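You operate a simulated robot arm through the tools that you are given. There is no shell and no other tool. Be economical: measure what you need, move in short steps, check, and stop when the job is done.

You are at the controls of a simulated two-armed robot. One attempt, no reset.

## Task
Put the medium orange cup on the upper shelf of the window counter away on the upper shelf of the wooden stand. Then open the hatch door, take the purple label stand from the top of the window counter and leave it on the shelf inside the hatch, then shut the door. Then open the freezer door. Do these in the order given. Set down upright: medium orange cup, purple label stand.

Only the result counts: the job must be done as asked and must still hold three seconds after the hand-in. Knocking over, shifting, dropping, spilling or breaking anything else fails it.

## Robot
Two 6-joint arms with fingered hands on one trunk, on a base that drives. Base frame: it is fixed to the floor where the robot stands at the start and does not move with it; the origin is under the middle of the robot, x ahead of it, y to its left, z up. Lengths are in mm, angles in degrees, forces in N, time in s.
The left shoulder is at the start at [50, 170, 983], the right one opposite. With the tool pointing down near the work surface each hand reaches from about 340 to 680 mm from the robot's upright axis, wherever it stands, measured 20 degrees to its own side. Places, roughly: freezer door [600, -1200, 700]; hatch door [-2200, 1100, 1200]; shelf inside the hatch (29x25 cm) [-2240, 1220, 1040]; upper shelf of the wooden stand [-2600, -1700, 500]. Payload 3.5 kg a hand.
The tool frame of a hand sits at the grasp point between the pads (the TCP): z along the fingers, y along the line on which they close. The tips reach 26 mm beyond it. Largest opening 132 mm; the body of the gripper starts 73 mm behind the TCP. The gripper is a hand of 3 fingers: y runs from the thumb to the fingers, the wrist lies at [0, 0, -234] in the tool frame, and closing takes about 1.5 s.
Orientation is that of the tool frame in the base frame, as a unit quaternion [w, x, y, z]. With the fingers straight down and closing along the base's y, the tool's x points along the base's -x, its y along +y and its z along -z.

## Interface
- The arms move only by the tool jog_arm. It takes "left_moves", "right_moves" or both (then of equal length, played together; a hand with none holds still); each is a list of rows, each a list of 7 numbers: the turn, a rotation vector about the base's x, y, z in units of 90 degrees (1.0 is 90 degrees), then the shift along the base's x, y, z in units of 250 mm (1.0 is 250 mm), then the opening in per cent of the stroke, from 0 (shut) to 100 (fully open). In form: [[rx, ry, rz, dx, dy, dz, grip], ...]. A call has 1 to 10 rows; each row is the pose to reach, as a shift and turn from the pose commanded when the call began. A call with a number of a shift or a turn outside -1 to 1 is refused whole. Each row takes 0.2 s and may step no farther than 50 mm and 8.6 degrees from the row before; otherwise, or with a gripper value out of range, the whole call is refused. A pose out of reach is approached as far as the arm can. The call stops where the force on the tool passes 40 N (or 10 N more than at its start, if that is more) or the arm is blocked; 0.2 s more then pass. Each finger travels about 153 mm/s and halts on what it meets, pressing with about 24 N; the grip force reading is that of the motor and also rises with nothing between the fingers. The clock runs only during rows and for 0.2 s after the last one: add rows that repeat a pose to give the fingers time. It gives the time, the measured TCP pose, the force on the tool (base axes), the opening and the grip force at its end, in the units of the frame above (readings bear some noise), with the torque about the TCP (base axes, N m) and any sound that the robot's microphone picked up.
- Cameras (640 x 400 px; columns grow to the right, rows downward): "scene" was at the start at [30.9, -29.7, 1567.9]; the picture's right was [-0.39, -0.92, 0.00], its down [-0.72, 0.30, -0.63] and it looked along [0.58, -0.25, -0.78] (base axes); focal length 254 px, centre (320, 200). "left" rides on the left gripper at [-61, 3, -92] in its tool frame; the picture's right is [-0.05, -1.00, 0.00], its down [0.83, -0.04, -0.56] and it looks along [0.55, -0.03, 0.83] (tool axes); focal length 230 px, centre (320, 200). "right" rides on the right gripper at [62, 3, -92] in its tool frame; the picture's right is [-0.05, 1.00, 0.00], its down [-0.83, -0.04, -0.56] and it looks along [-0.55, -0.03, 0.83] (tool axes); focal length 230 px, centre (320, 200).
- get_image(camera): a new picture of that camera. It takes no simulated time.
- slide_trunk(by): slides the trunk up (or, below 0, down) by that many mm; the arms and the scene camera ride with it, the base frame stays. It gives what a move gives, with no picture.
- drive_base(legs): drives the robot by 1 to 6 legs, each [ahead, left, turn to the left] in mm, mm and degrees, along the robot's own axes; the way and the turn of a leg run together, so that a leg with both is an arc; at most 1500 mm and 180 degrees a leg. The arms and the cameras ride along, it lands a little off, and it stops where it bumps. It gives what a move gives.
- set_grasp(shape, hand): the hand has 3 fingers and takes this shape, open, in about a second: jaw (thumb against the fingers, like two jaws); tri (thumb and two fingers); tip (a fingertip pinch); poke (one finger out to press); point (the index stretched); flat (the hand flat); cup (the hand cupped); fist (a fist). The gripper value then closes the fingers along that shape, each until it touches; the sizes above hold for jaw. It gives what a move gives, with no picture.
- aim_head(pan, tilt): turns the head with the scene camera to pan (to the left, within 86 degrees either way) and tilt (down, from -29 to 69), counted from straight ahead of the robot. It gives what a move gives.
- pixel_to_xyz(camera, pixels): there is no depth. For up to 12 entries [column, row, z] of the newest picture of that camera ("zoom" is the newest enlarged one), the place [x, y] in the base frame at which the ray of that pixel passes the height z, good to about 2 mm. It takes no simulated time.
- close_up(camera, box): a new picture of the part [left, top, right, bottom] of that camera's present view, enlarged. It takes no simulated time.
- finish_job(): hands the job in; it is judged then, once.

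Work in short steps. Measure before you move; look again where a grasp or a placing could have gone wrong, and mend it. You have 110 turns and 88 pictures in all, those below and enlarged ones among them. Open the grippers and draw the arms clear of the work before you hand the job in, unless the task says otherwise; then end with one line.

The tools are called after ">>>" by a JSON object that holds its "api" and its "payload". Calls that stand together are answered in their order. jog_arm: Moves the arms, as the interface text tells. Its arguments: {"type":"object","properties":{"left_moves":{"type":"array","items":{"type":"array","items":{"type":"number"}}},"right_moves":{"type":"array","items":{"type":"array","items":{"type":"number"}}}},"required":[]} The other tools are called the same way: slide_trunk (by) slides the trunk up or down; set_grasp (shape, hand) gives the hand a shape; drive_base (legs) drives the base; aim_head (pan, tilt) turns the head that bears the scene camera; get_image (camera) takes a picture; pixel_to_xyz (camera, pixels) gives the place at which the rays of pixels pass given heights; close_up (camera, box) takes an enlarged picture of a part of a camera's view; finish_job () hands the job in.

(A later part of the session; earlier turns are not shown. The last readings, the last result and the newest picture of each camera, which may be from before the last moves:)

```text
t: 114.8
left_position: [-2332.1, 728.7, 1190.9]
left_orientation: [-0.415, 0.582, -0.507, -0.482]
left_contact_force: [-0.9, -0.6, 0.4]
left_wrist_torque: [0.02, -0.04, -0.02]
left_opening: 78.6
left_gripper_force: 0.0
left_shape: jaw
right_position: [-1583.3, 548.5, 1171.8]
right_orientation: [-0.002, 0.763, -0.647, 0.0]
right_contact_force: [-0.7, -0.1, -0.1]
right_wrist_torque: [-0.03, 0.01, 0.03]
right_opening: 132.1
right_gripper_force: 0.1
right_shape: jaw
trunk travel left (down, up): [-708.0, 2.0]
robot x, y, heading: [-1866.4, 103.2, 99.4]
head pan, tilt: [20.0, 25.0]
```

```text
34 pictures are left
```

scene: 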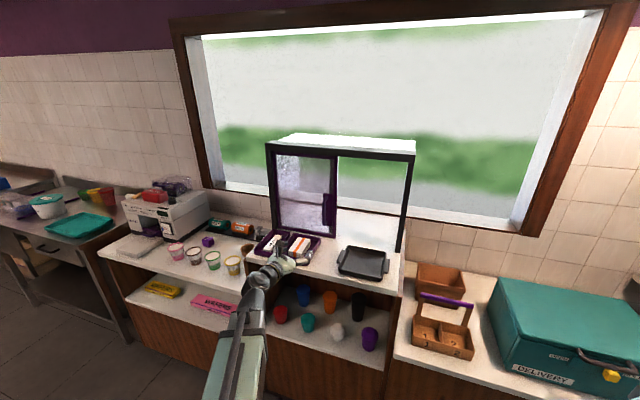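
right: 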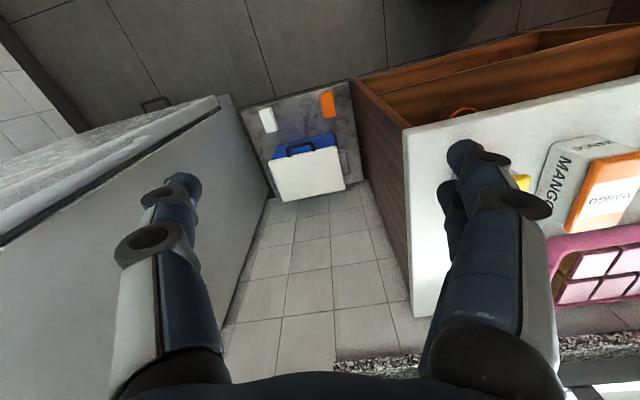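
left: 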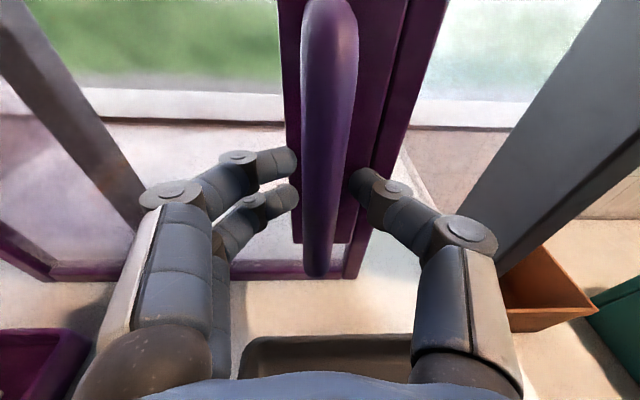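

Door is open. Now I return to the window counter: turn right to heading ~0 and drive along, then look at the label stand.

>>> {"api": "drive_base", "payload": {"legs": [[-120, 0, 0], [0, 0, -95], [1400, 0, 0]]}}

>>> {"api": "aim_head", "payload": {"pan": 10, "tilt": 32}}

>>> {"api": "get_image", "payload": {"camera": "scene"}}

```text
t: 126.6
left_position: [191.3, 516.2, 1190.2]
left_orientation: [0.635, -0.024, 0.771, 0.024]
left_contact_force: [0.3, 0.7, -0.6]
left_wrist_torque: [0.02, -0.02, 0.01]
left_opening: 78.7
left_gripper_force: 0.1
left_shape: jaw
right_position: [-45.7, -217.5, 1173.0]
right_orientation: [0.002, -0.044, 0.999, -0.002]
right_contact_force: [-0.5, -0.8, 0.9]
right_wrist_torque: [-0.02, -0.04, 0.01]
right_opening: 131.9
right_gripper_force: 0.1
right_shape: jaw
trunk travel left (down, up): [-708.0, 2.0]
robot x, y, heading: [-464.9, 104.7, 5.2]
head pan, tilt: [20.0, 25.0]
```

```text
t: 127.3
left_position: [190.1, 516.1, 1190.9]
left_orientation: [0.636, -0.025, 0.771, 0.025]
left_contact_force: [-0.1, -0.7, 0.7]
left_wrist_torque: [-0.03, 0.01, -0.03]
left_opening: 78.7
left_gripper_force: 0.1
left_shape: jaw
right_position: [-46.1, -216.4, 1173.3]
right_orientation: [0.002, -0.043, 0.999, -0.002]
right_contact_force: [0.3, 0.4, -0.5]
right_wrist_torque: [-0.02, 0.0, 0.0]
right_opening: 132.0
right_gripper_force: 0.1
right_shape: jaw
trunk travel left (down, up): [-708.0, 2.0]
robot x, y, heading: [-465.6, 101.7, 5.3]
head pan, tilt: [10.0, 32.0]
```

```text
33 pictures are left
```

scene: 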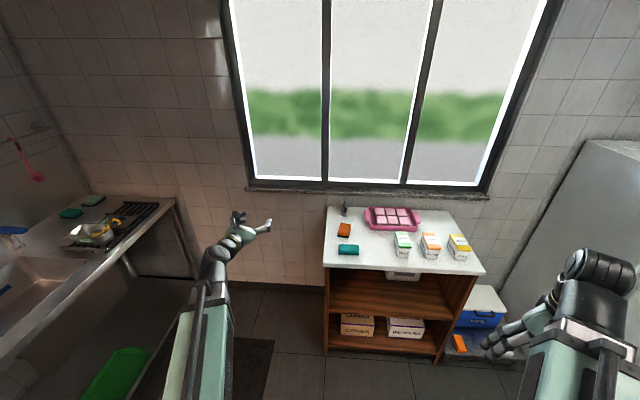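

I zoom in on the label stand at (345,210) and measure its base at the counter height.

>>> {"api": "close_up", "payload": {"camera": "scene", "box": [315, 185, 415, 265]}}

>>> {"api": "pixel_to_xyz", "payload": {"camera": "zoom", "pixels": [[190, 190, 800], [190, 190, 820], [175, 190, 810], [205, 190, 810], [60, 360, 810], [120, 110, 810], [195, 120, 900]]}}

```text
5.00 times, centred on (365, 225) of scene
```

zoom: 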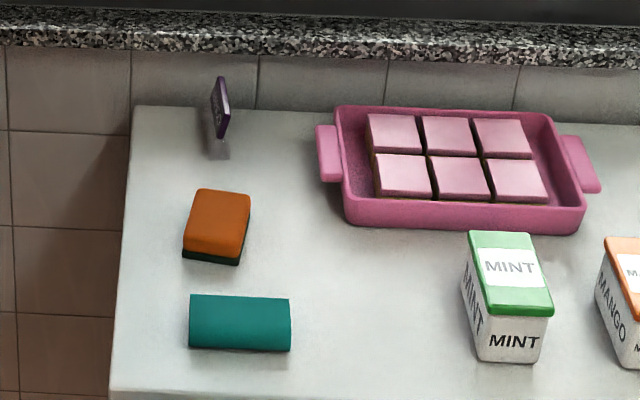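

```text
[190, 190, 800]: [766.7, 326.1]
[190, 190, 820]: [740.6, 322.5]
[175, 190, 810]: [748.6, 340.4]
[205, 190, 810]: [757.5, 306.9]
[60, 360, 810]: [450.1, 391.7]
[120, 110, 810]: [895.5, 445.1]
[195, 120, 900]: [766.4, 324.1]
```

I measure the label stand itself: card from (213,78) to (228,137), foot near (218,150).

>>> {"api": "pixel_to_xyz", "payload": {"camera": "zoom", "pixels": [[216, 153, 805], [228, 155, 805], [212, 135, 805], [228, 100, 880], [212, 80, 880], [200, 250, 805], [245, 190, 840], [185, 350, 805]]}}

>>> {"api": "close_up", "payload": {"camera": "scene", "box": [335, 192, 365, 216]}}

```text
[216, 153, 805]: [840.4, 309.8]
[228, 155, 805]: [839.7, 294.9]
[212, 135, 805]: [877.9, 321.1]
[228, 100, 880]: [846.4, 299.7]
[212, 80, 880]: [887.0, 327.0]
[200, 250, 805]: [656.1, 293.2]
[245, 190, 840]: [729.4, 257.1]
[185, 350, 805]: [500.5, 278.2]
```

```text
16.00 times, centred on (350, 204) of scene
```

zoom: 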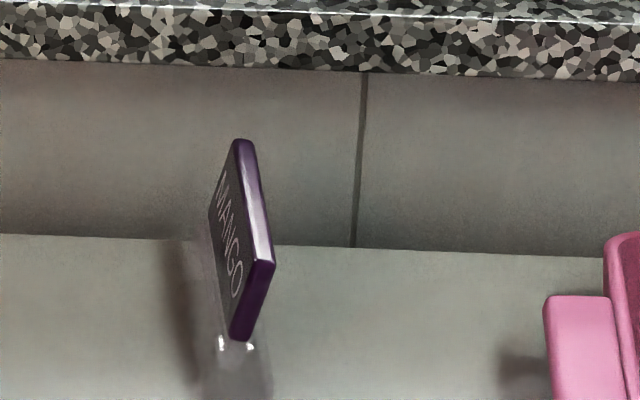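

The label is a purple plate on a clear foot, thin roughly along y. I bring the left hand in (-y 200), lower the trunk, and drive to the counter for a close look with the hand camera.

>>> {"api": "jog_arm", "payload": {"left_moves": [[0, 0, 0, 0.01, -0.18, 0, 80], [0, 0, 0, 0.02, -0.36, 0, 100], [0, 0, 0, 0.02, -0.54, 0, 100], [0, 0, 0, 0.02, -0.7, 0, 100], [0, 0, 0, 0.02, -0.8, 0, 100]]}}

>>> {"api": "slide_trunk", "payload": {"by": -220}}

>>> {"api": "drive_base", "payload": {"legs": [[410, -130, 5]]}}

>>> {"api": "get_image", "payload": {"camera": "left"}}

```text
t: 128.5
left_position: [221.2, 318.5, 1190.1]
left_orientation: [0.636, -0.024, 0.771, 0.024]
left_contact_force: [-1.2, 0.3, 0.1]
left_wrist_torque: [0.02, 0.01, 0.0]
left_opening: 132.0
left_gripper_force: 0.0
left_shape: jaw
left hand out of reach, approached as far as the arm can: row 2, 3, 4, 5
right_position: [-45.9, -217.2, 1172.3]
right_orientation: [0.002, -0.043, 0.999, -0.002]
right_contact_force: [-0.1, 0.3, 0.3]
right_wrist_torque: [0.0, 0.01, 0.01]
right_opening: 131.9
right_gripper_force: 0.1
right_shape: jaw
trunk travel left (down, up): [-708.0, 2.0]
robot x, y, heading: [-461.4, 103.1, 5.1]
head pan, tilt: [10.0, 32.0]
```

```text
t: 130.8
left_position: [221.3, 318.7, 970.2]
left_orientation: [0.637, -0.023, 0.77, 0.023]
left_contact_force: [-0.6, -0.2, -0.4]
left_wrist_torque: [0.02, 0.0, 0.0]
left_opening: 132.1
left_gripper_force: 0.2
left_shape: jaw
right_position: [-45.2, -216.2, 953.2]
right_orientation: [0.002, -0.043, 0.999, -0.002]
right_contact_force: [-0.5, 0.5, 0.8]
right_wrist_torque: [0.01, -0.01, -0.02]
right_opening: 132.0
right_gripper_force: 0.0
right_shape: jaw
trunk travel left (down, up): [-488.0, 222.0]
robot x, y, heading: [-466.3, 102.8, 5.3]
head pan, tilt: [10.0, 32.0]
```

```text
t: 133.4
left_position: [622.1, 292.7, 969.4]
left_orientation: [0.635, -0.053, 0.769, 0.048]
left_contact_force: [-0.5, 0.3, 0.5]
left_wrist_torque: [-0.02, 0.01, 0.02]
left_opening: 131.8
left_gripper_force: 0.0
left_shape: jaw
right_position: [395.5, -263.2, 952.9]
right_orientation: [0.002, -0.082, 0.997, -0.002]
right_contact_force: [-0.1, -0.1, -0.3]
right_wrist_torque: [0.0, 0.02, 0.0]
right_opening: 131.9
right_gripper_force: 0.0
right_shape: jaw
trunk travel left (down, up): [-488.0, 222.0]
robot x, y, heading: [-46.7, 21.4, 9.7]
head pan, tilt: [10.0, 32.0]
```

```text
30 pictures are left
```

left: 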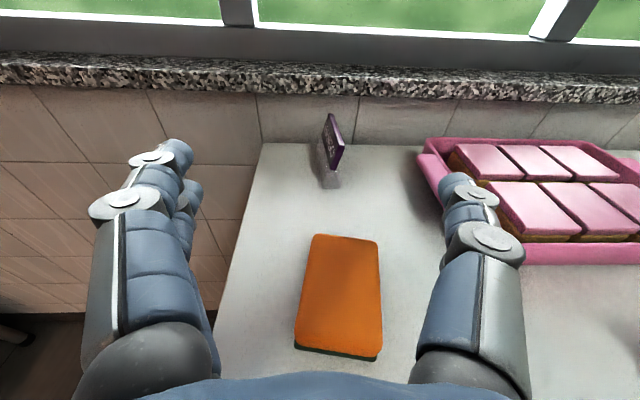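

The label is at (333,150) in the hand camera. I zoom for precise points.

>>> {"api": "close_up", "payload": {"camera": "left", "box": [290, 100, 380, 200]}}

>>> {"api": "pixel_to_xyz", "payload": {"camera": "zoom", "pixels": [[320, 355, 805], [320, 285, 805], [370, 355, 805], [310, 60, 880], [380, 170, 880]]}}

>>> {"api": "close_up", "payload": {"camera": "scene", "box": [330, 190, 430, 260]}}

```text
4.00 times, centred on (335, 150) of left
```

zoom: 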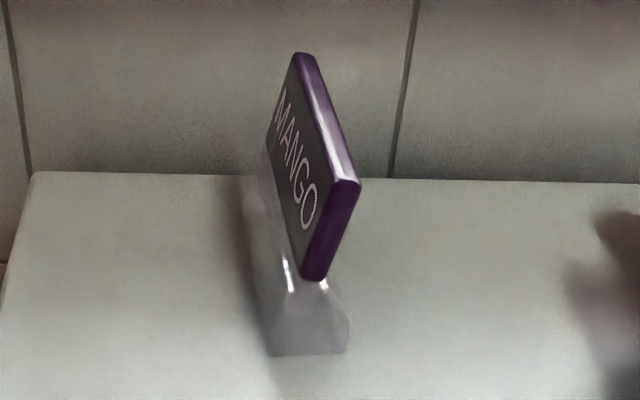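

```text
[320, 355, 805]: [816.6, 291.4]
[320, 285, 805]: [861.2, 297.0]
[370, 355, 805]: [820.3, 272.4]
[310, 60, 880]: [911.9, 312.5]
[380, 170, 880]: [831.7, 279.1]
```

```text
5.71 times, centred on (380, 225) of scene
```

zoom: 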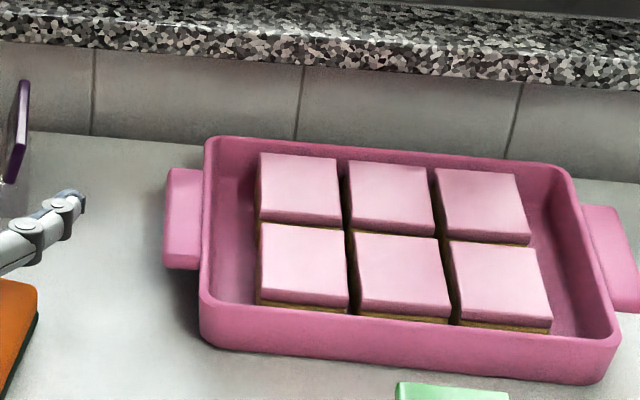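

The plate leans ~20° toward -y. I take one scene zoom of it to triangulate its top-front corner and bottom.

>>> {"api": "close_up", "payload": {"camera": "scene", "box": [310, 190, 370, 240]}}

>>> {"api": "pixel_to_xyz", "payload": {"camera": "left", "pixels": [[342, 145.5, 860], [342, 145.5, 880], [342, 145.5, 900], [332.5, 169, 830], [332.5, 169, 850], [331, 114, 880], [331, 114, 900], [323, 188, 802], [341.5, 187, 802]]}}

```text
8.00 times, centred on (340, 215) of scene
```

zoom: 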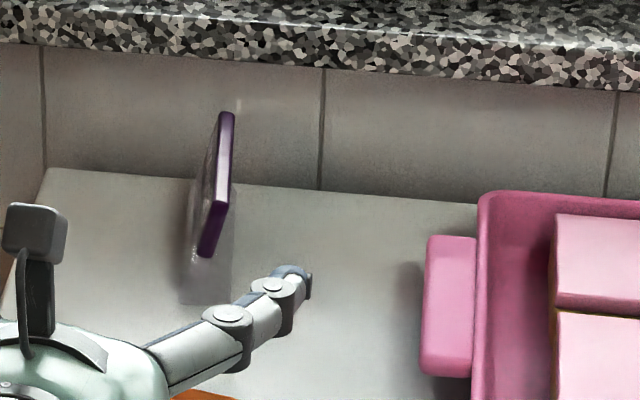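

```text
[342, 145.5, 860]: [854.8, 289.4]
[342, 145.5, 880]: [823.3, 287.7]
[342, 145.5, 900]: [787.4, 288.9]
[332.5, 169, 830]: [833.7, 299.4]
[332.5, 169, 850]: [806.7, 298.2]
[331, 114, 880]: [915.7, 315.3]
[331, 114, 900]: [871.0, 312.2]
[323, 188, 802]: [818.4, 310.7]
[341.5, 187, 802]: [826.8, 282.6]
```

Now the same points in the scene camera.

>>> {"api": "pixel_to_xyz", "payload": {"camera": "scene", "pixels": [[327.8, 215.6, 860], [327.8, 215.6, 880], [327.8, 215.6, 840], [325.6, 221.9, 830], [325.6, 221.9, 850], [328.5, 204.4, 880], [328.5, 204.4, 860], [325, 227.8, 802]]}}

```text
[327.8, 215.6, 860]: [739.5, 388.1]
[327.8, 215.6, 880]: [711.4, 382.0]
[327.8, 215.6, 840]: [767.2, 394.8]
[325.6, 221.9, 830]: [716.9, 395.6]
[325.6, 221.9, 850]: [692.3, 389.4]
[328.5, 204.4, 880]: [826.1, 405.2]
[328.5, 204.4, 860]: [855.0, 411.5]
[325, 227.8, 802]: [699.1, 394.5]
```

The scene values disagree; I query the zoom picture directly, plus the counter's back-left corner as a control.

>>> {"api": "pixel_to_xyz", "payload": {"camera": "zoom", "pixels": [[220, 205, 860], [220, 205, 840], [205, 255, 830], [228, 115, 860], [205, 300, 802], [50, 170, 802], [430, 370, 802]]}}

>>> {"api": "pixel_to_xyz", "payload": {"camera": "left", "pixels": [[263, 144, 802], [418, 160, 802], [468, 264, 802]]}}

```text
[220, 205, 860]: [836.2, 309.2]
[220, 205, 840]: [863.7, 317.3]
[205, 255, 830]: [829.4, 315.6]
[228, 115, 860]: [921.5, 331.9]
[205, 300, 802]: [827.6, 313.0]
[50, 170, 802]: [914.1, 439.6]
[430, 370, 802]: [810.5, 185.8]
```

```text
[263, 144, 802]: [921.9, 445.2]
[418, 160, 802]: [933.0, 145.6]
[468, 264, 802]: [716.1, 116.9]
```

Consistent now (the earlier 'scene' values used an old frame). Plate: front edge ≈(836,294), z≈828–868, heading ≈17°, leaning ~16° to -y. I drive 40 mm ahead and set the hand: pitch 15° more down, yaw +9°, roll +15°.

>>> {"api": "drive_base", "payload": {"legs": [[35, 0, 0]]}}

>>> {"api": "jog_arm", "payload": {"left_moves": [[0.047, 0.063, 0.033, 0, 0, 0, 100], [0.094, 0.126, 0.067, 0, 0, 0, 100], [0.141, 0.189, 0.1, 0, 0, 0, 100], [0.141, 0.189, 0.1, 0, 0, 0, 100]]}}

>>> {"api": "get_image", "payload": {"camera": "left"}}

```text
t: 134.3
left_position: [656.7, 297.0, 969.9]
left_orientation: [0.633, -0.054, 0.77, 0.049]
left_contact_force: [1.0, 0.6, 0.0]
left_wrist_torque: [-0.03, 0.0, 0.02]
left_opening: 132.1
left_gripper_force: 0.0
left_shape: jaw
right_position: [431.7, -257.3, 952.4]
right_orientation: [0.002, -0.083, 0.997, -0.002]
right_contact_force: [0.8, 0.9, 0.5]
right_wrist_torque: [0.01, 0.03, 0.02]
right_opening: 132.1
right_gripper_force: 0.1
right_shape: jaw
trunk travel left (down, up): [-488.0, 222.0]
robot x, y, heading: [-12.2, 29.3, 9.2]
head pan, tilt: [10.0, 32.0]
```

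```text
t: 135.3
left_position: [655.0, 298.4, 970.9]
left_orientation: [0.509, -0.036, 0.838, 0.19]
left_contact_force: [0.1, -0.7, -0.6]
left_wrist_torque: [0.02, -0.01, 0.05]
left_opening: 131.9
left_gripper_force: 0.1
left_shape: jaw
right_position: [430.9, -256.1, 952.9]
right_orientation: [0.002, -0.083, 0.997, -0.002]
right_contact_force: [-0.6, -0.1, 0.3]
right_wrist_torque: [-0.04, 0.01, 0.02]
right_opening: 132.0
right_gripper_force: 0.1
right_shape: jaw
trunk travel left (down, up): [-488.0, 222.0]
robot x, y, heading: [-13.4, 28.9, 9.6]
head pan, tilt: [10.0, 32.0]
```

```text
26 pictures are left
```

left: 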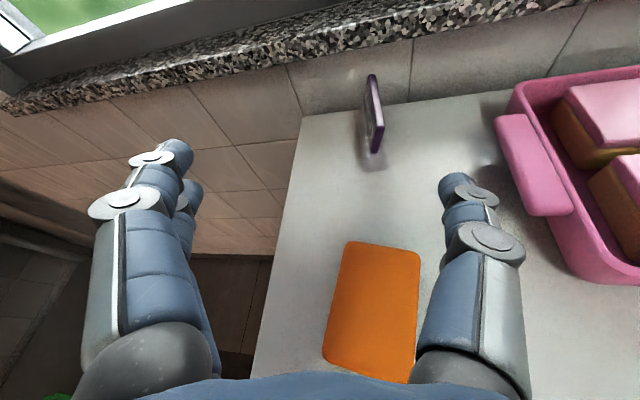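

Hand yaw came out 22.9° (plate ≈15°); I correct by -7° about z, then zoom again for exact plate points.

>>> {"api": "jog_arm", "payload": {"left_moves": [[0, 0, -0.078, 0, 0, 0, 100], [0, 0, -0.078, 0, 0, 0, 100]]}}

>>> {"api": "close_up", "payload": {"camera": "left", "box": [300, 50, 400, 190]}}

```text
t: 135.9
left_position: [656.9, 298.7, 969.7]
left_orientation: [0.52, 0.015, 0.839, 0.159]
left_contact_force: [-0.1, 0.2, -0.4]
left_wrist_torque: [-0.01, 0.02, 0.0]
left_opening: 131.8
left_gripper_force: 0.0
left_shape: jaw
right_position: [430.4, -257.0, 951.7]
right_orientation: [0.002, -0.083, 0.997, -0.001]
right_contact_force: [0.0, 0.2, -0.4]
right_wrist_torque: [0.01, -0.02, -0.01]
right_opening: 131.9
right_gripper_force: 0.0
right_shape: jaw
trunk travel left (down, up): [-488.0, 222.0]
robot x, y, heading: [-12.9, 29.2, 9.2]
head pan, tilt: [10.0, 32.0]
```

```text
2.86 times, centred on (350, 120) of left
```

zoom: 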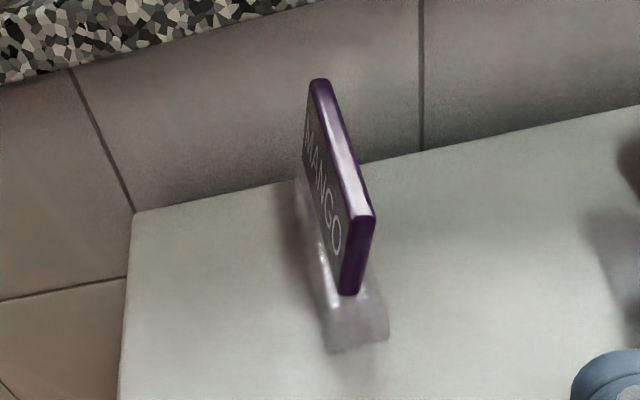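

I compute the plate corner positions from this zoom at several heights.

>>> {"api": "pixel_to_xyz", "payload": {"camera": "zoom", "pixels": [[362, 218, 860], [362, 218, 870], [362, 218, 880], [350, 290, 820], [350, 290, 830], [350, 290, 840], [320, 82, 860], [320, 82, 870], [357, 350, 802], [330, 352, 802], [388, 340, 802], [134, 212, 802]]}}

```text
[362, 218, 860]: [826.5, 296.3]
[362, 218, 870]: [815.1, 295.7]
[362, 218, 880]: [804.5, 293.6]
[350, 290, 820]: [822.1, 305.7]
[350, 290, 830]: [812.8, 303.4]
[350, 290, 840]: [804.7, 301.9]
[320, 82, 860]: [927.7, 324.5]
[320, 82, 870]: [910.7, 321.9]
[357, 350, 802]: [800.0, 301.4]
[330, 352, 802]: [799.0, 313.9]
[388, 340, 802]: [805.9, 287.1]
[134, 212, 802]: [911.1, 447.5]
```

Comparing views, the counter top is really ≈z 825, so the plate spans z≈855–898 with front edge at ≈(784,295). I move to a pre-grasp 100 mm back along the tool axis.

>>> {"api": "jog_arm", "payload": {"left_moves": [[0, 0, 0, 0.15, -0.037, -0.1, 90], [0, 0, 0, 0.292, -0.074, -0.208, 80], [0, 0, 0, 0.292, -0.074, -0.208, 80]]}}

>>> {"api": "get_image", "payload": {"camera": "left"}}

```text
t: 136.7
left_position: [729.1, 279.0, 916.1]
left_orientation: [0.52, 0.016, 0.839, 0.158]
left_contact_force: [-0.5, -0.6, -0.7]
left_wrist_torque: [0.01, 0.0, -0.02]
left_opening: 105.8
left_gripper_force: 0.1
left_shape: jaw
right_position: [429.5, -256.3, 953.1]
right_orientation: [0.001, -0.083, 0.997, -0.002]
right_contact_force: [-0.4, -0.9, -0.3]
right_wrist_torque: [0.0, -0.01, -0.04]
right_opening: 131.7
right_gripper_force: 0.1
right_shape: jaw
trunk travel left (down, up): [-488.0, 222.0]
robot x, y, heading: [-13.6, 22.6, 9.5]
head pan, tilt: [10.0, 32.0]
```

```text
24 pictures are left
```

left: 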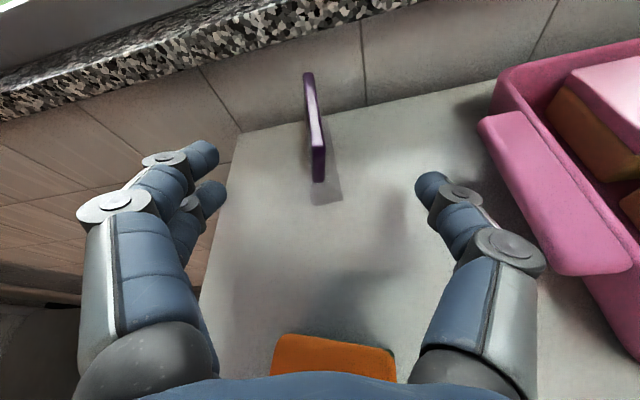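

The plate is dead centre (col ~318). I advance 65 mm along the tool axis and look.

>>> {"api": "jog_arm", "payload": {"left_moves": [[0, 0, 0, 0.076, 0.022, -0.035, 80], [0, 0, 0, 0.152, 0.044, -0.07, 80], [0, 0, 0, 0.228, 0.065, -0.106, 80], [0, 0, 0, 0.228, 0.065, -0.106, 80]]}}

>>> {"api": "get_image", "payload": {"camera": "left"}}

```text
t: 137.7
left_position: [786.4, 295.8, 891.0]
left_orientation: [0.52, 0.015, 0.839, 0.159]
left_contact_force: [0.2, -0.2, 0.0]
left_wrist_torque: [0.01, 0.01, 0.01]
left_opening: 105.8
left_gripper_force: 0.0
left_shape: jaw
right_position: [430.0, -257.0, 952.6]
right_orientation: [0.003, -0.083, 0.997, -0.001]
right_contact_force: [0.2, -0.4, 0.3]
right_wrist_torque: [-0.02, 0.0, 0.02]
right_opening: 131.8
right_gripper_force: 0.1
right_shape: jaw
trunk travel left (down, up): [-488.0, 222.0]
robot x, y, heading: [-5.3, 32.5, 9.7]
head pan, tilt: [10.0, 32.0]
```

```text
23 pictures are left
```

left: 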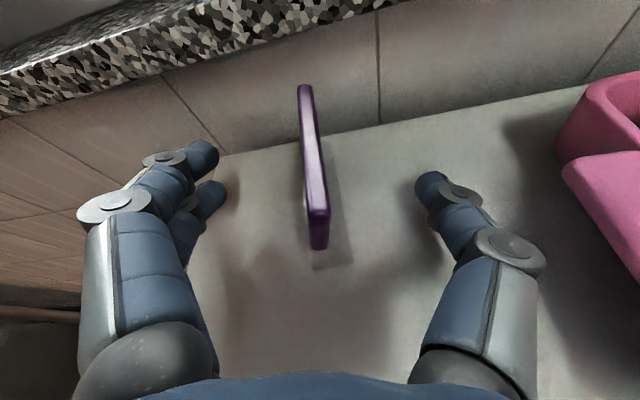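

Plate centred; its front corner is just at the TCP, top z≈890. I advance 33 mm and lower 20 mm, then close.

>>> {"api": "jog_arm", "payload": {"left_moves": [[0, 0, 0, 0.063, 0.016, -0.04, 80], [0, 0, 0, 0.126, 0.03, -0.08, 80], [0, 0, 0, 0.126, 0.03, -0.08, 80], [0, 0, 0, 0.126, 0.03, -0.08, 50], [0, 0, 0, 0.126, 0.03, -0.08, 25], [0, 0, 0, 0.126, 0.03, -0.08, 0], [0, 0, 0, 0.126, 0.03, -0.08, 0], [0, 0, 0, 0.126, 0.03, -0.08, 0], [0, 0, 0, 0.126, 0.03, -0.08, 0]]}}

>>> {"api": "get_image", "payload": {"camera": "left"}}

```text
t: 139.7
left_position: [817.1, 303.7, 873.0]
left_orientation: [0.521, 0.016, 0.839, 0.158]
left_contact_force: [1.5, -1.1, 10.2]
left_wrist_torque: [-0.09, -0.22, 0.02]
left_opening: 21.1
left_gripper_force: 23.9
left_shape: jaw
right_position: [429.9, -256.9, 953.9]
right_orientation: [0.002, -0.083, 0.997, -0.002]
right_contact_force: [0.0, -0.2, 0.2]
right_wrist_torque: [-0.01, -0.01, 0.01]
right_opening: 131.8
right_gripper_force: 0.0
right_shape: jaw
trunk travel left (down, up): [-488.0, 222.0]
robot x, y, heading: [-12.9, 29.2, 9.4]
head pan, tilt: [10.0, 32.0]
```

```text
22 pictures are left
```

left: 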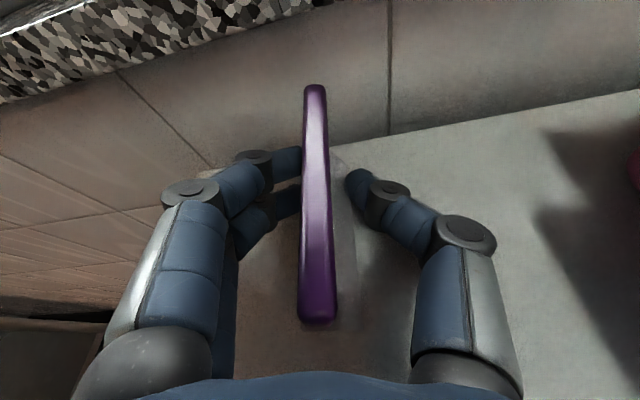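

Gripped (21 mm, plate between fingers). I lift 40 mm with the trunk and check.

>>> {"api": "slide_trunk", "payload": {"by": 40}}

>>> {"api": "get_image", "payload": {"camera": "left"}}

```text
t: 140.5
left_position: [818.7, 302.4, 911.4]
left_orientation: [0.521, 0.015, 0.839, 0.158]
left_contact_force: [0.1, 0.0, -1.0]
left_wrist_torque: [0.0, -0.01, -0.02]
left_opening: 20.9
left_gripper_force: 24.0
left_shape: jaw
right_position: [430.7, -257.0, 992.5]
right_orientation: [0.002, -0.082, 0.997, -0.002]
right_contact_force: [-0.1, -0.4, 0.6]
right_wrist_torque: [0.01, 0.0, -0.02]
right_opening: 131.8
right_gripper_force: 0.1
right_shape: jaw
trunk travel left (down, up): [-528.0, 182.0]
robot x, y, heading: [-10.2, 30.9, 9.4]
head pan, tilt: [10.0, 32.0]
```

```text
21 pictures are left
```

left: 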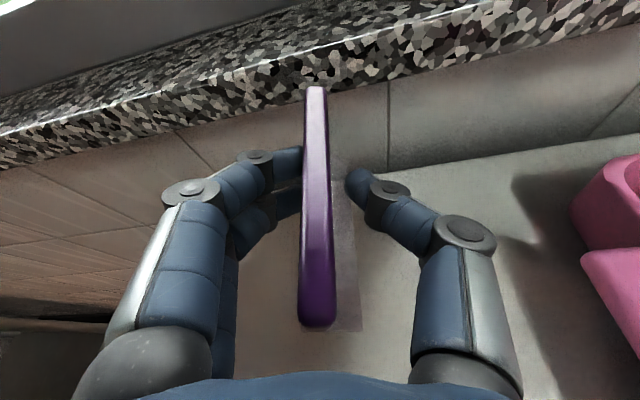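

Lifted cleanly. I raise the trunk, back off, turn to heading ~94° and strafe along the corridor to the hatch.

>>> {"api": "slide_trunk", "payload": {"by": 180}}

>>> {"api": "drive_base", "payload": {"legs": [[-550, 0, 0], [0, 0, 84.6], [40, 1460, 0]]}}

>>> {"api": "aim_head", "payload": {"pan": 8, "tilt": 25}}

>>> {"api": "get_image", "payload": {"camera": "scene"}}

```text
t: 142.5
left_position: [819.3, 302.3, 1089.9]
left_orientation: [0.521, 0.016, 0.839, 0.158]
left_contact_force: [0.0, 0.8, -1.2]
left_wrist_torque: [0.0, 0.01, -0.01]
left_opening: 21.2
left_gripper_force: 24.0
left_shape: jaw
right_position: [430.3, -256.6, 1173.0]
right_orientation: [0.001, -0.084, 0.996, -0.001]
right_contact_force: [0.3, 0.5, -0.5]
right_wrist_torque: [0.01, 0.04, 0.01]
right_opening: 131.9
right_gripper_force: 0.0
right_shape: jaw
trunk travel left (down, up): [-708.0, 2.0]
robot x, y, heading: [-10.5, 30.2, 9.5]
head pan, tilt: [10.0, 32.0]
```

```text
t: 156.1
left_position: [-2222.4, 717.0, 1091.1]
left_orientation: [0.276, -0.558, 0.627, 0.469]
left_contact_force: [-0.7, 0.4, -0.2]
left_wrist_torque: [0.01, 0.01, -0.03]
left_opening: 21.1
left_gripper_force: 24.4
left_shape: jaw
right_position: [-1694.7, 286.4, 1172.6]
right_orientation: [-0.003, 0.736, -0.677, 0.0]
right_contact_force: [-0.6, 0.0, -0.8]
right_wrist_torque: [0.06, -0.02, 0.01]
right_opening: 132.0
right_gripper_force: 0.1
right_shape: jaw
trunk travel left (down, up): [-708.0, 2.0]
robot x, y, heading: [-2020.6, -131.0, 94.8]
head pan, tilt: [10.0, 32.0]
```

```text
t: 156.8
left_position: [-2221.2, 716.4, 1091.5]
left_orientation: [0.275, -0.558, 0.627, 0.469]
left_contact_force: [-0.1, -0.1, -1.5]
left_wrist_torque: [0.02, -0.02, -0.04]
left_opening: 20.8
left_gripper_force: 23.5
left_shape: jaw
right_position: [-1695.3, 285.8, 1172.8]
right_orientation: [-0.003, 0.736, -0.677, 0.0]
right_contact_force: [-0.2, 0.0, -0.1]
right_wrist_torque: [0.0, -0.01, 0.01]
right_opening: 132.0
right_gripper_force: 0.2
right_shape: jaw
trunk travel left (down, up): [-708.0, 2.0]
robot x, y, heading: [-2018.2, -132.2, 94.9]
head pan, tilt: [8.0, 25.0]
```

```text
20 pictures are left
```

scene: 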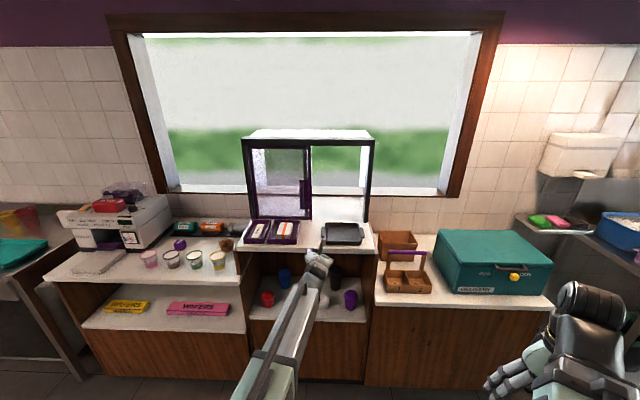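

I raise the hand 75 mm and zoom into the hatch opening to find the shelf.

>>> {"api": "jog_arm", "payload": {"left_moves": [[0, 0, 0, 0, 0, 0.1, 0], [0, 0, 0, 0, 0, 0.2, 0], [0, 0, 0, 0, 0, 0.3, 0], [0, 0, 0, 0, 0, 0.3, 0]]}}

>>> {"api": "drive_base", "payload": {"legs": [[210, 0, 0]]}}

>>> {"api": "close_up", "payload": {"camera": "scene", "box": [220, 130, 400, 290]}}

>>> {"api": "get_image", "payload": {"camera": "left"}}

```text
t: 157.8
left_position: [-2224.2, 716.8, 1168.7]
left_orientation: [0.277, -0.557, 0.627, 0.469]
left_contact_force: [0.0, 0.3, -0.9]
left_wrist_torque: [0.02, -0.01, 0.01]
left_opening: 20.7
left_gripper_force: 23.8
left_shape: jaw
right_position: [-1695.3, 285.3, 1172.0]
right_orientation: [-0.002, 0.736, -0.677, 0.0]
right_contact_force: [-0.1, 0.1, 0.5]
right_wrist_torque: [0.01, -0.02, -0.03]
right_opening: 131.5
right_gripper_force: 0.0
right_shape: jaw
trunk travel left (down, up): [-708.0, 2.0]
robot x, y, heading: [-2015.6, -133.5, 94.9]
head pan, tilt: [8.0, 25.0]
```

```text
t: 159.5
left_position: [-2242.5, 928.5, 1166.8]
left_orientation: [0.275, -0.558, 0.627, 0.469]
left_contact_force: [0.1, 0.2, -1.5]
left_wrist_torque: [0.02, 0.01, -0.01]
left_opening: 20.9
left_gripper_force: 23.7
left_shape: jaw
right_position: [-1714.0, 497.4, 1171.6]
right_orientation: [-0.003, 0.737, -0.676, 0.0]
right_contact_force: [0.1, -0.1, 0.1]
right_wrist_torque: [-0.07, 0.02, 0.01]
right_opening: 132.0
right_gripper_force: 0.0
right_shape: jaw
trunk travel left (down, up): [-708.0, 2.0]
robot x, y, heading: [-2032.2, 79.5, 94.8]
head pan, tilt: [8.0, 25.0]
```

```text
2.50 times, centred on (310, 210) of scene
```

zoom: 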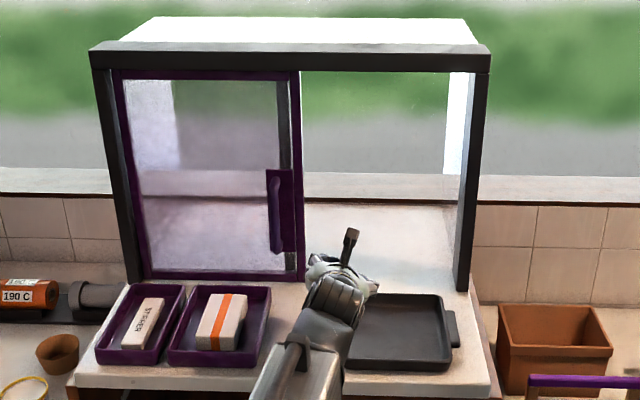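

```text
18 pictures are left
```

left: 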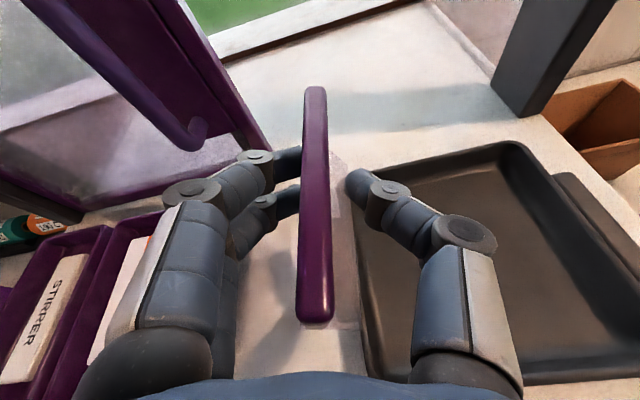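

The hatch floor is the white top continuing inside, with no lip. I triangulate the right post foot (left (519,117); zoom (458,290)) for the height.

>>> {"api": "pixel_to_xyz", "payload": {"camera": "left", "pixels": [[519, 117, 1000], [519, 117, 1020], [519, 117, 1040], [519, 117, 1060], [268, 150, 1040], [360, 160, 1040], [525, 142, 1040], [525, 142, 1060]]}}

>>> {"api": "pixel_to_xyz", "payload": {"camera": "zoom", "pixels": [[458, 290, 1000], [458, 290, 1020], [458, 290, 1040], [458, 290, 1060], [303, 280, 1040], [442, 295, 1040], [442, 295, 1060]]}}

```text
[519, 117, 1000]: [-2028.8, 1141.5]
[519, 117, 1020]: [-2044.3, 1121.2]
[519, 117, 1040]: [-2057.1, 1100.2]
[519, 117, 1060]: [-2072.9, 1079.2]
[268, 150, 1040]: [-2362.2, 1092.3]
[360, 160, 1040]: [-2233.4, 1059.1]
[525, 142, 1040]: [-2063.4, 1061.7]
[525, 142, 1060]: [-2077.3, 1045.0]
```

```text
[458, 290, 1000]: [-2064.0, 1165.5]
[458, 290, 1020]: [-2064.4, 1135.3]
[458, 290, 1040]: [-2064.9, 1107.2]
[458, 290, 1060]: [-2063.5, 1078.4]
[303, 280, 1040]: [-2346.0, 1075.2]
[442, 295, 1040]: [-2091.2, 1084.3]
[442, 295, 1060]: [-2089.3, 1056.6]
```

Shelf ≈ z 1045; opening x≈-2354…-2085. I drive in 250 mm with 30 mm to the right, staying ~75 mm above the shelf.

>>> {"api": "drive_base", "payload": {"legs": [[100, -30, 0], [150, 0, 0]]}}

>>> {"api": "get_image", "payload": {"camera": "left"}}

>>> {"api": "close_up", "payload": {"camera": "scene", "box": [220, 130, 400, 290]}}

```text
t: 161.6
left_position: [-2237.3, 1179.9, 1167.7]
left_orientation: [0.274, -0.559, 0.626, 0.469]
left_contact_force: [0.0, 0.1, -0.9]
left_wrist_torque: [0.02, 0.0, -0.04]
left_opening: 20.9
left_gripper_force: 24.1
left_shape: jaw
right_position: [-1706.2, 752.8, 1170.9]
right_orientation: [-0.002, 0.738, -0.675, 0.001]
right_contact_force: [1.2, -0.8, 0.4]
right_wrist_torque: [-0.03, 0.01, 0.01]
right_opening: 131.9
right_gripper_force: 0.1
right_shape: jaw
trunk travel left (down, up): [-708.0, 2.0]
robot x, y, heading: [-2029.8, 331.3, 94.8]
head pan, tilt: [8.0, 25.0]
```

```text
17 pictures are left
```

left: 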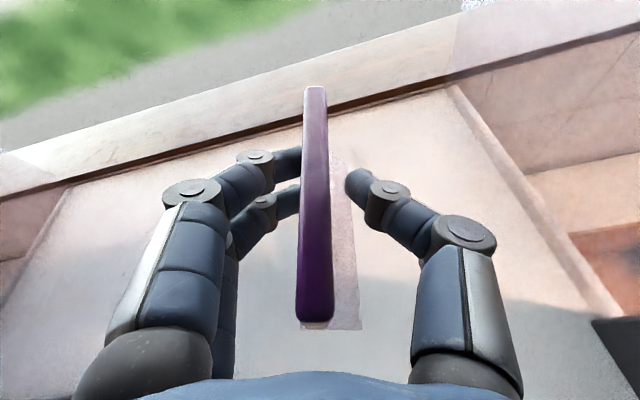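

```text
2.50 times, centred on (310, 210) of scene
```

zoom: 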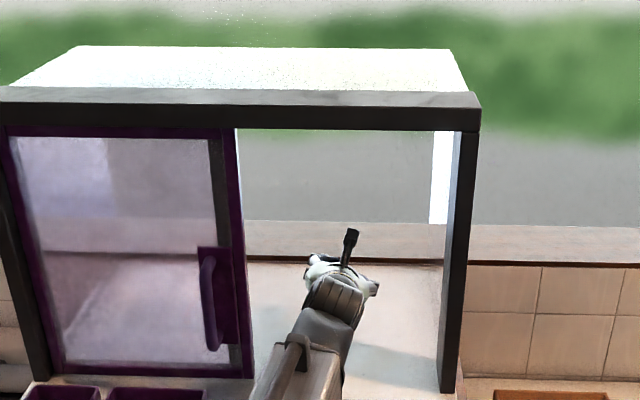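

Hand is inside. I lower the trunk 60, then small steps watching force.

>>> {"api": "slide_trunk", "payload": {"by": -60}}

>>> {"api": "slide_trunk", "payload": {"by": -6}}

>>> {"api": "slide_trunk", "payload": {"by": -4}}

```text
t: 162.6
left_position: [-2236.3, 1179.9, 1107.1]
left_orientation: [0.274, -0.559, 0.625, 0.47]
left_contact_force: [0.8, 0.9, -0.7]
left_wrist_torque: [0.03, -0.02, -0.03]
left_opening: 20.8
left_gripper_force: 23.6
left_shape: jaw
right_position: [-1706.6, 751.0, 1113.0]
right_orientation: [-0.002, 0.738, -0.675, -0.001]
right_contact_force: [0.2, -0.8, -1.0]
right_wrist_torque: [-0.03, 0.0, 0.0]
right_opening: 132.0
right_gripper_force: 0.0
right_shape: jaw
trunk travel left (down, up): [-648.0, 62.0]
robot x, y, heading: [-2027.4, 333.9, 95.2]
head pan, tilt: [8.0, 25.0]
```

```text
t: 163.2
left_position: [-2235.5, 1180.0, 1101.4]
left_orientation: [0.275, -0.559, 0.626, 0.47]
left_contact_force: [0.1, -0.2, -0.5]
left_wrist_torque: [-0.01, 0.01, 0.01]
left_opening: 20.8
left_gripper_force: 24.1
left_shape: jaw
right_position: [-1706.4, 751.5, 1106.9]
right_orientation: [-0.003, 0.738, -0.675, -0.001]
right_contact_force: [0.2, 0.5, 0.1]
right_wrist_torque: [-0.02, 0.02, -0.01]
right_opening: 131.9
right_gripper_force: 0.0
right_shape: jaw
trunk travel left (down, up): [-642.0, 68.0]
robot x, y, heading: [-2026.6, 334.2, 94.8]
head pan, tilt: [8.0, 25.0]
```

```text
t: 163.7
left_position: [-2237.0, 1179.5, 1097.2]
left_orientation: [0.274, -0.559, 0.626, 0.47]
left_contact_force: [-0.6, 0.7, -0.9]
left_wrist_torque: [0.0, -0.05, 0.0]
left_opening: 21.0
left_gripper_force: 24.5
left_shape: jaw
right_position: [-1706.8, 753.2, 1102.7]
right_orientation: [-0.002, 0.737, -0.675, -0.001]
right_contact_force: [0.0, -0.9, -0.8]
right_wrist_torque: [-0.01, 0.0, 0.0]
right_opening: 131.9
right_gripper_force: 0.0
right_shape: jaw
trunk travel left (down, up): [-638.0, 72.0]
robot x, y, heading: [-2024.3, 336.1, 95.3]
head pan, tilt: [8.0, 25.0]
```

Still no contact (was -1 N carried); continue in 3 mm steps.

>>> {"api": "slide_trunk", "payload": {"by": -3}}

>>> {"api": "slide_trunk", "payload": {"by": -3}}

>>> {"api": "slide_trunk", "payload": {"by": -2}}

```text
t: 164.2
left_position: [-2236.9, 1180.0, 1094.6]
left_orientation: [0.274, -0.559, 0.626, 0.47]
left_contact_force: [0.1, 0.2, -0.4]
left_wrist_torque: [-0.01, 0.01, 0.01]
left_opening: 20.8
left_gripper_force: 24.3
left_shape: jaw
right_position: [-1707.2, 751.7, 1099.0]
right_orientation: [-0.002, 0.738, -0.675, 0.0]
right_contact_force: [-0.8, 0.2, 0.4]
right_wrist_torque: [0.03, -0.01, 0.02]
right_opening: 132.0
right_gripper_force: 0.0
right_shape: jaw
trunk travel left (down, up): [-635.0, 75.0]
robot x, y, heading: [-2026.4, 333.4, 94.7]
head pan, tilt: [8.0, 25.0]
```

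```text
t: 164.7
left_position: [-2236.0, 1179.3, 1091.6]
left_orientation: [0.274, -0.559, 0.626, 0.47]
left_contact_force: [-0.6, -0.1, -1.9]
left_wrist_torque: [0.02, 0.02, -0.01]
left_opening: 20.9
left_gripper_force: 24.6
left_shape: jaw
right_position: [-1707.6, 749.7, 1096.4]
right_orientation: [-0.003, 0.738, -0.675, 0.0]
right_contact_force: [-0.1, 0.1, 0.6]
right_wrist_torque: [0.03, -0.01, -0.02]
right_opening: 132.1
right_gripper_force: 0.2
right_shape: jaw
trunk travel left (down, up): [-632.0, 78.0]
robot x, y, heading: [-2025.6, 334.0, 95.2]
head pan, tilt: [8.0, 25.0]
```

```text
t: 165.3
left_position: [-2235.4, 1179.5, 1089.8]
left_orientation: [0.274, -0.559, 0.626, 0.47]
left_contact_force: [-0.1, 0.0, -0.5]
left_wrist_torque: [0.01, -0.01, -0.01]
left_opening: 21.0
left_gripper_force: 23.9
left_shape: jaw
right_position: [-1706.7, 751.3, 1094.6]
right_orientation: [-0.003, 0.738, -0.675, 0.0]
right_contact_force: [0.2, -0.2, 0.0]
right_wrist_torque: [-0.01, 0.01, 0.0]
right_opening: 131.9
right_gripper_force: 0.1
right_shape: jaw
trunk travel left (down, up): [-630.0, 80.0]
robot x, y, heading: [-2027.1, 336.4, 94.9]
head pan, tilt: [8.0, 25.0]
```

No contact yet at TCP 1090; I keep stepping down.

>>> {"api": "slide_trunk", "payload": {"by": -3}}

>>> {"api": "slide_trunk", "payload": {"by": -3}}

>>> {"api": "get_image", "payload": {"camera": "left"}}

```text
t: 165.8
left_position: [-2235.9, 1179.5, 1086.7]
left_orientation: [0.274, -0.559, 0.626, 0.47]
left_contact_force: [-0.1, -0.4, -0.3]
left_wrist_torque: [-0.03, 0.01, 0.0]
left_opening: 20.6
left_gripper_force: 24.4
left_shape: jaw
right_position: [-1705.9, 751.3, 1091.8]
right_orientation: [-0.003, 0.738, -0.675, 0.0]
right_contact_force: [-0.2, 0.7, -0.2]
right_wrist_torque: [0.04, 0.03, 0.0]
right_opening: 131.9
right_gripper_force: 0.0
right_shape: jaw
trunk travel left (down, up): [-627.0, 83.0]
robot x, y, heading: [-2028.6, 332.5, 95.1]
head pan, tilt: [8.0, 25.0]
```

```text
t: 166.3
left_position: [-2235.7, 1180.1, 1084.6]
left_orientation: [0.274, -0.558, 0.626, 0.47]
left_contact_force: [0.0, 0.4, -0.8]
left_wrist_torque: [0.06, 0.03, 0.0]
left_opening: 20.8
left_gripper_force: 24.1
left_shape: jaw
right_position: [-1706.6, 752.0, 1089.5]
right_orientation: [-0.002, 0.738, -0.675, 0.0]
right_contact_force: [-0.4, -0.6, 0.4]
right_wrist_torque: [-0.02, -0.01, -0.02]
right_opening: 132.1
right_gripper_force: 0.1
right_shape: jaw
trunk travel left (down, up): [-624.0, 86.0]
robot x, y, heading: [-2024.6, 330.4, 95.0]
head pan, tilt: [8.0, 25.0]
```

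```text
15 pictures are left
```

left: 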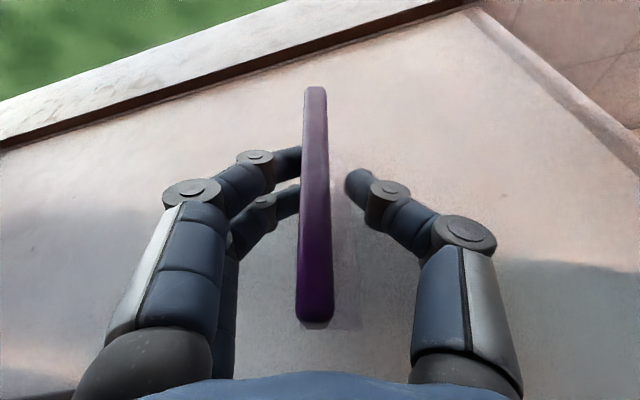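

Not touching yet; two more 2 mm steps at a time.

>>> {"api": "slide_trunk", "payload": {"by": -2}}

>>> {"api": "slide_trunk", "payload": {"by": -2}}

```text
t: 166.8
left_position: [-2237.0, 1179.6, 1081.9]
left_orientation: [0.274, -0.559, 0.625, 0.47]
left_contact_force: [-0.2, -0.4, -1.0]
left_wrist_torque: [-0.02, 0.0, 0.04]
left_opening: 21.0
left_gripper_force: 24.3
left_shape: jaw
right_position: [-1706.3, 750.9, 1086.8]
right_orientation: [-0.002, 0.738, -0.675, 0.0]
right_contact_force: [0.0, -0.2, -0.1]
right_wrist_torque: [0.01, 0.03, -0.01]
right_opening: 132.1
right_gripper_force: 0.1
right_shape: jaw
trunk travel left (down, up): [-622.0, 88.0]
robot x, y, heading: [-2026.4, 329.9, 95.2]
head pan, tilt: [8.0, 25.0]
```

```text
t: 167.3
left_position: [-2236.0, 1177.9, 1079.5]
left_orientation: [0.274, -0.559, 0.626, 0.47]
left_contact_force: [-0.5, 0.1, -1.6]
left_wrist_torque: [0.05, -0.01, -0.01]
left_opening: 21.0
left_gripper_force: 23.4
left_shape: jaw
right_position: [-1706.5, 751.2, 1084.6]
right_orientation: [-0.002, 0.738, -0.675, -0.001]
right_contact_force: [-0.4, 1.2, -1.3]
right_wrist_torque: [0.01, -0.04, 0.01]
right_opening: 131.6
right_gripper_force: 0.1
right_shape: jaw
trunk travel left (down, up): [-620.0, 90.0]
robot x, y, heading: [-2023.4, 330.3, 95.2]
head pan, tilt: [8.0, 25.0]
```

>>> {"api": "slide_trunk", "payload": {"by": -2}}

>>> {"api": "slide_trunk", "payload": {"by": -2}}

```text
t: 167.9
left_position: [-2234.6, 1180.4, 1078.8]
left_orientation: [0.274, -0.559, 0.626, 0.47]
left_contact_force: [-0.2, -0.5, -0.7]
left_wrist_torque: [0.0, 0.02, -0.01]
left_opening: 20.8
left_gripper_force: 23.7
left_shape: jaw
right_position: [-1706.8, 752.1, 1082.6]
right_orientation: [-0.002, 0.737, -0.675, 0.0]
right_contact_force: [-0.1, -0.6, 0.7]
right_wrist_torque: [-0.04, 0.0, 0.02]
right_opening: 131.9
right_gripper_force: 0.0
right_shape: jaw
trunk travel left (down, up): [-618.0, 92.0]
robot x, y, heading: [-2023.2, 328.7, 95.2]
head pan, tilt: [8.0, 25.0]
```

```text
t: 168.4
left_position: [-2236.4, 1179.4, 1075.8]
left_orientation: [0.274, -0.559, 0.626, 0.47]
left_contact_force: [0.0, -0.4, -1.2]
left_wrist_torque: [-0.01, -0.01, 0.02]
left_opening: 20.8
left_gripper_force: 23.8
left_shape: jaw
right_position: [-1706.6, 751.6, 1080.4]
right_orientation: [-0.002, 0.738, -0.675, 0.0]
right_contact_force: [-1.1, -0.4, 0.9]
right_wrist_torque: [-0.02, 0.0, 0.05]
right_opening: 132.0
right_gripper_force: 0.1
right_shape: jaw
trunk travel left (down, up): [-616.0, 94.0]
robot x, y, heading: [-2025.1, 332.5, 95.2]
head pan, tilt: [8.0, 25.0]
```

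Still free; continue in 3 mm steps, two per call.

>>> {"api": "slide_trunk", "payload": {"by": -3}}

>>> {"api": "slide_trunk", "payload": {"by": -2}}

>>> {"api": "get_image", "payload": {"camera": "left"}}

```text
t: 168.9
left_position: [-2236.1, 1179.9, 1072.5]
left_orientation: [0.274, -0.558, 0.626, 0.47]
left_contact_force: [0.7, 0.2, -1.2]
left_wrist_torque: [0.02, 0.05, -0.01]
left_opening: 20.8
left_gripper_force: 23.7
left_shape: jaw
right_position: [-1706.2, 751.7, 1077.1]
right_orientation: [-0.002, 0.738, -0.675, 0.0]
right_contact_force: [0.2, 0.2, 0.0]
right_wrist_torque: [-0.03, -0.02, 0.02]
right_opening: 132.2
right_gripper_force: 0.1
right_shape: jaw
trunk travel left (down, up): [-613.0, 97.0]
robot x, y, heading: [-2023.5, 328.4, 94.9]
head pan, tilt: [8.0, 25.0]
```

```text
t: 169.4
left_position: [-2236.7, 1180.0, 1072.5]
left_orientation: [0.276, -0.558, 0.626, 0.47]
left_contact_force: [-1.0, 1.5, 7.1]
left_wrist_torque: [0.11, 0.01, 0.02]
left_opening: 20.6
left_gripper_force: 24.2
left_shape: jaw
right_position: [-1706.1, 750.6, 1075.5]
right_orientation: [-0.003, 0.738, -0.675, -0.001]
right_contact_force: [0.8, -0.1, 0.1]
right_wrist_torque: [-0.03, -0.03, -0.01]
right_opening: 131.9
right_gripper_force: 0.1
right_shape: jaw
trunk travel left (down, up): [-611.0, 99.0]
robot x, y, heading: [-2023.0, 332.0, 95.1]
head pan, tilt: [8.0, 25.0]
```

```text
14 pictures are left
```

left: 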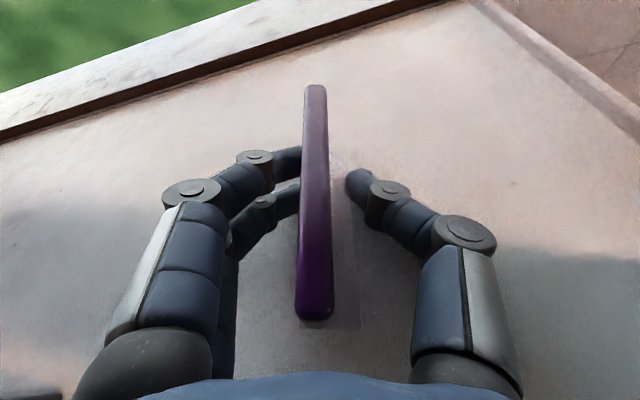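

Contact (7 N). I open gently and withdraw back-up along the tool axis.

>>> {"api": "jog_arm", "payload": {"left_moves": [[0, 0, 0, 0, 0, 0, 22], [0, 0, 0, 0, 0, 0, 35], [0, 0, 0, 0, 0, 0, 50], [0, 0, 0, 0, 0, 0, 65], [0, 0, 0, 0, 0, 0, 65], [0, 0, 0, 0.018, -0.09, 0.04, 65], [0, 0, 0, 0.036, -0.18, 0.08, 65], [0, 0, 0, 0.06, -0.3, 0.135, 65], [0, 0, 0, 0.084, -0.42, 0.19, 65], [0, 0, 0, 0.084, -0.42, 0.19, 65]]}}

>>> {"api": "get_image", "payload": {"camera": "left"}}

```text
t: 171.6
left_position: [-2216.3, 1074.4, 1117.6]
left_orientation: [0.275, -0.559, 0.627, 0.469]
left_contact_force: [0.3, -0.1, 0.5]
left_wrist_torque: [0.01, -0.01, 0.0]
left_opening: 85.4
left_gripper_force: 0.1
left_shape: jaw
right_position: [-1706.0, 752.1, 1074.6]
right_orientation: [-0.003, 0.738, -0.675, 0.0]
right_contact_force: [0.3, -0.5, -0.6]
right_wrist_torque: [-0.01, -0.02, -0.01]
right_opening: 131.8
right_gripper_force: 0.1
right_shape: jaw
trunk travel left (down, up): [-611.0, 99.0]
robot x, y, heading: [-2026.7, 332.9, 94.9]
head pan, tilt: [8.0, 25.0]
```

```text
13 pictures are left
```

left: 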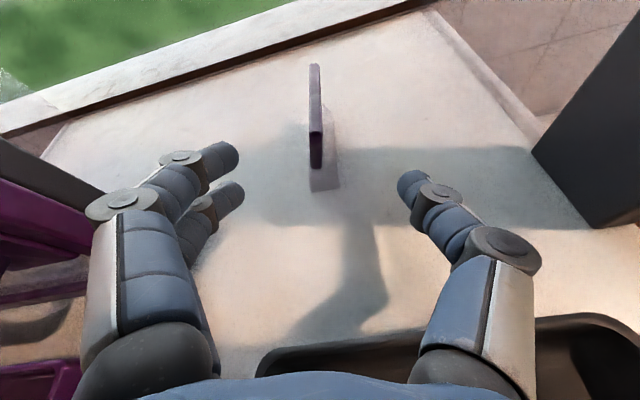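

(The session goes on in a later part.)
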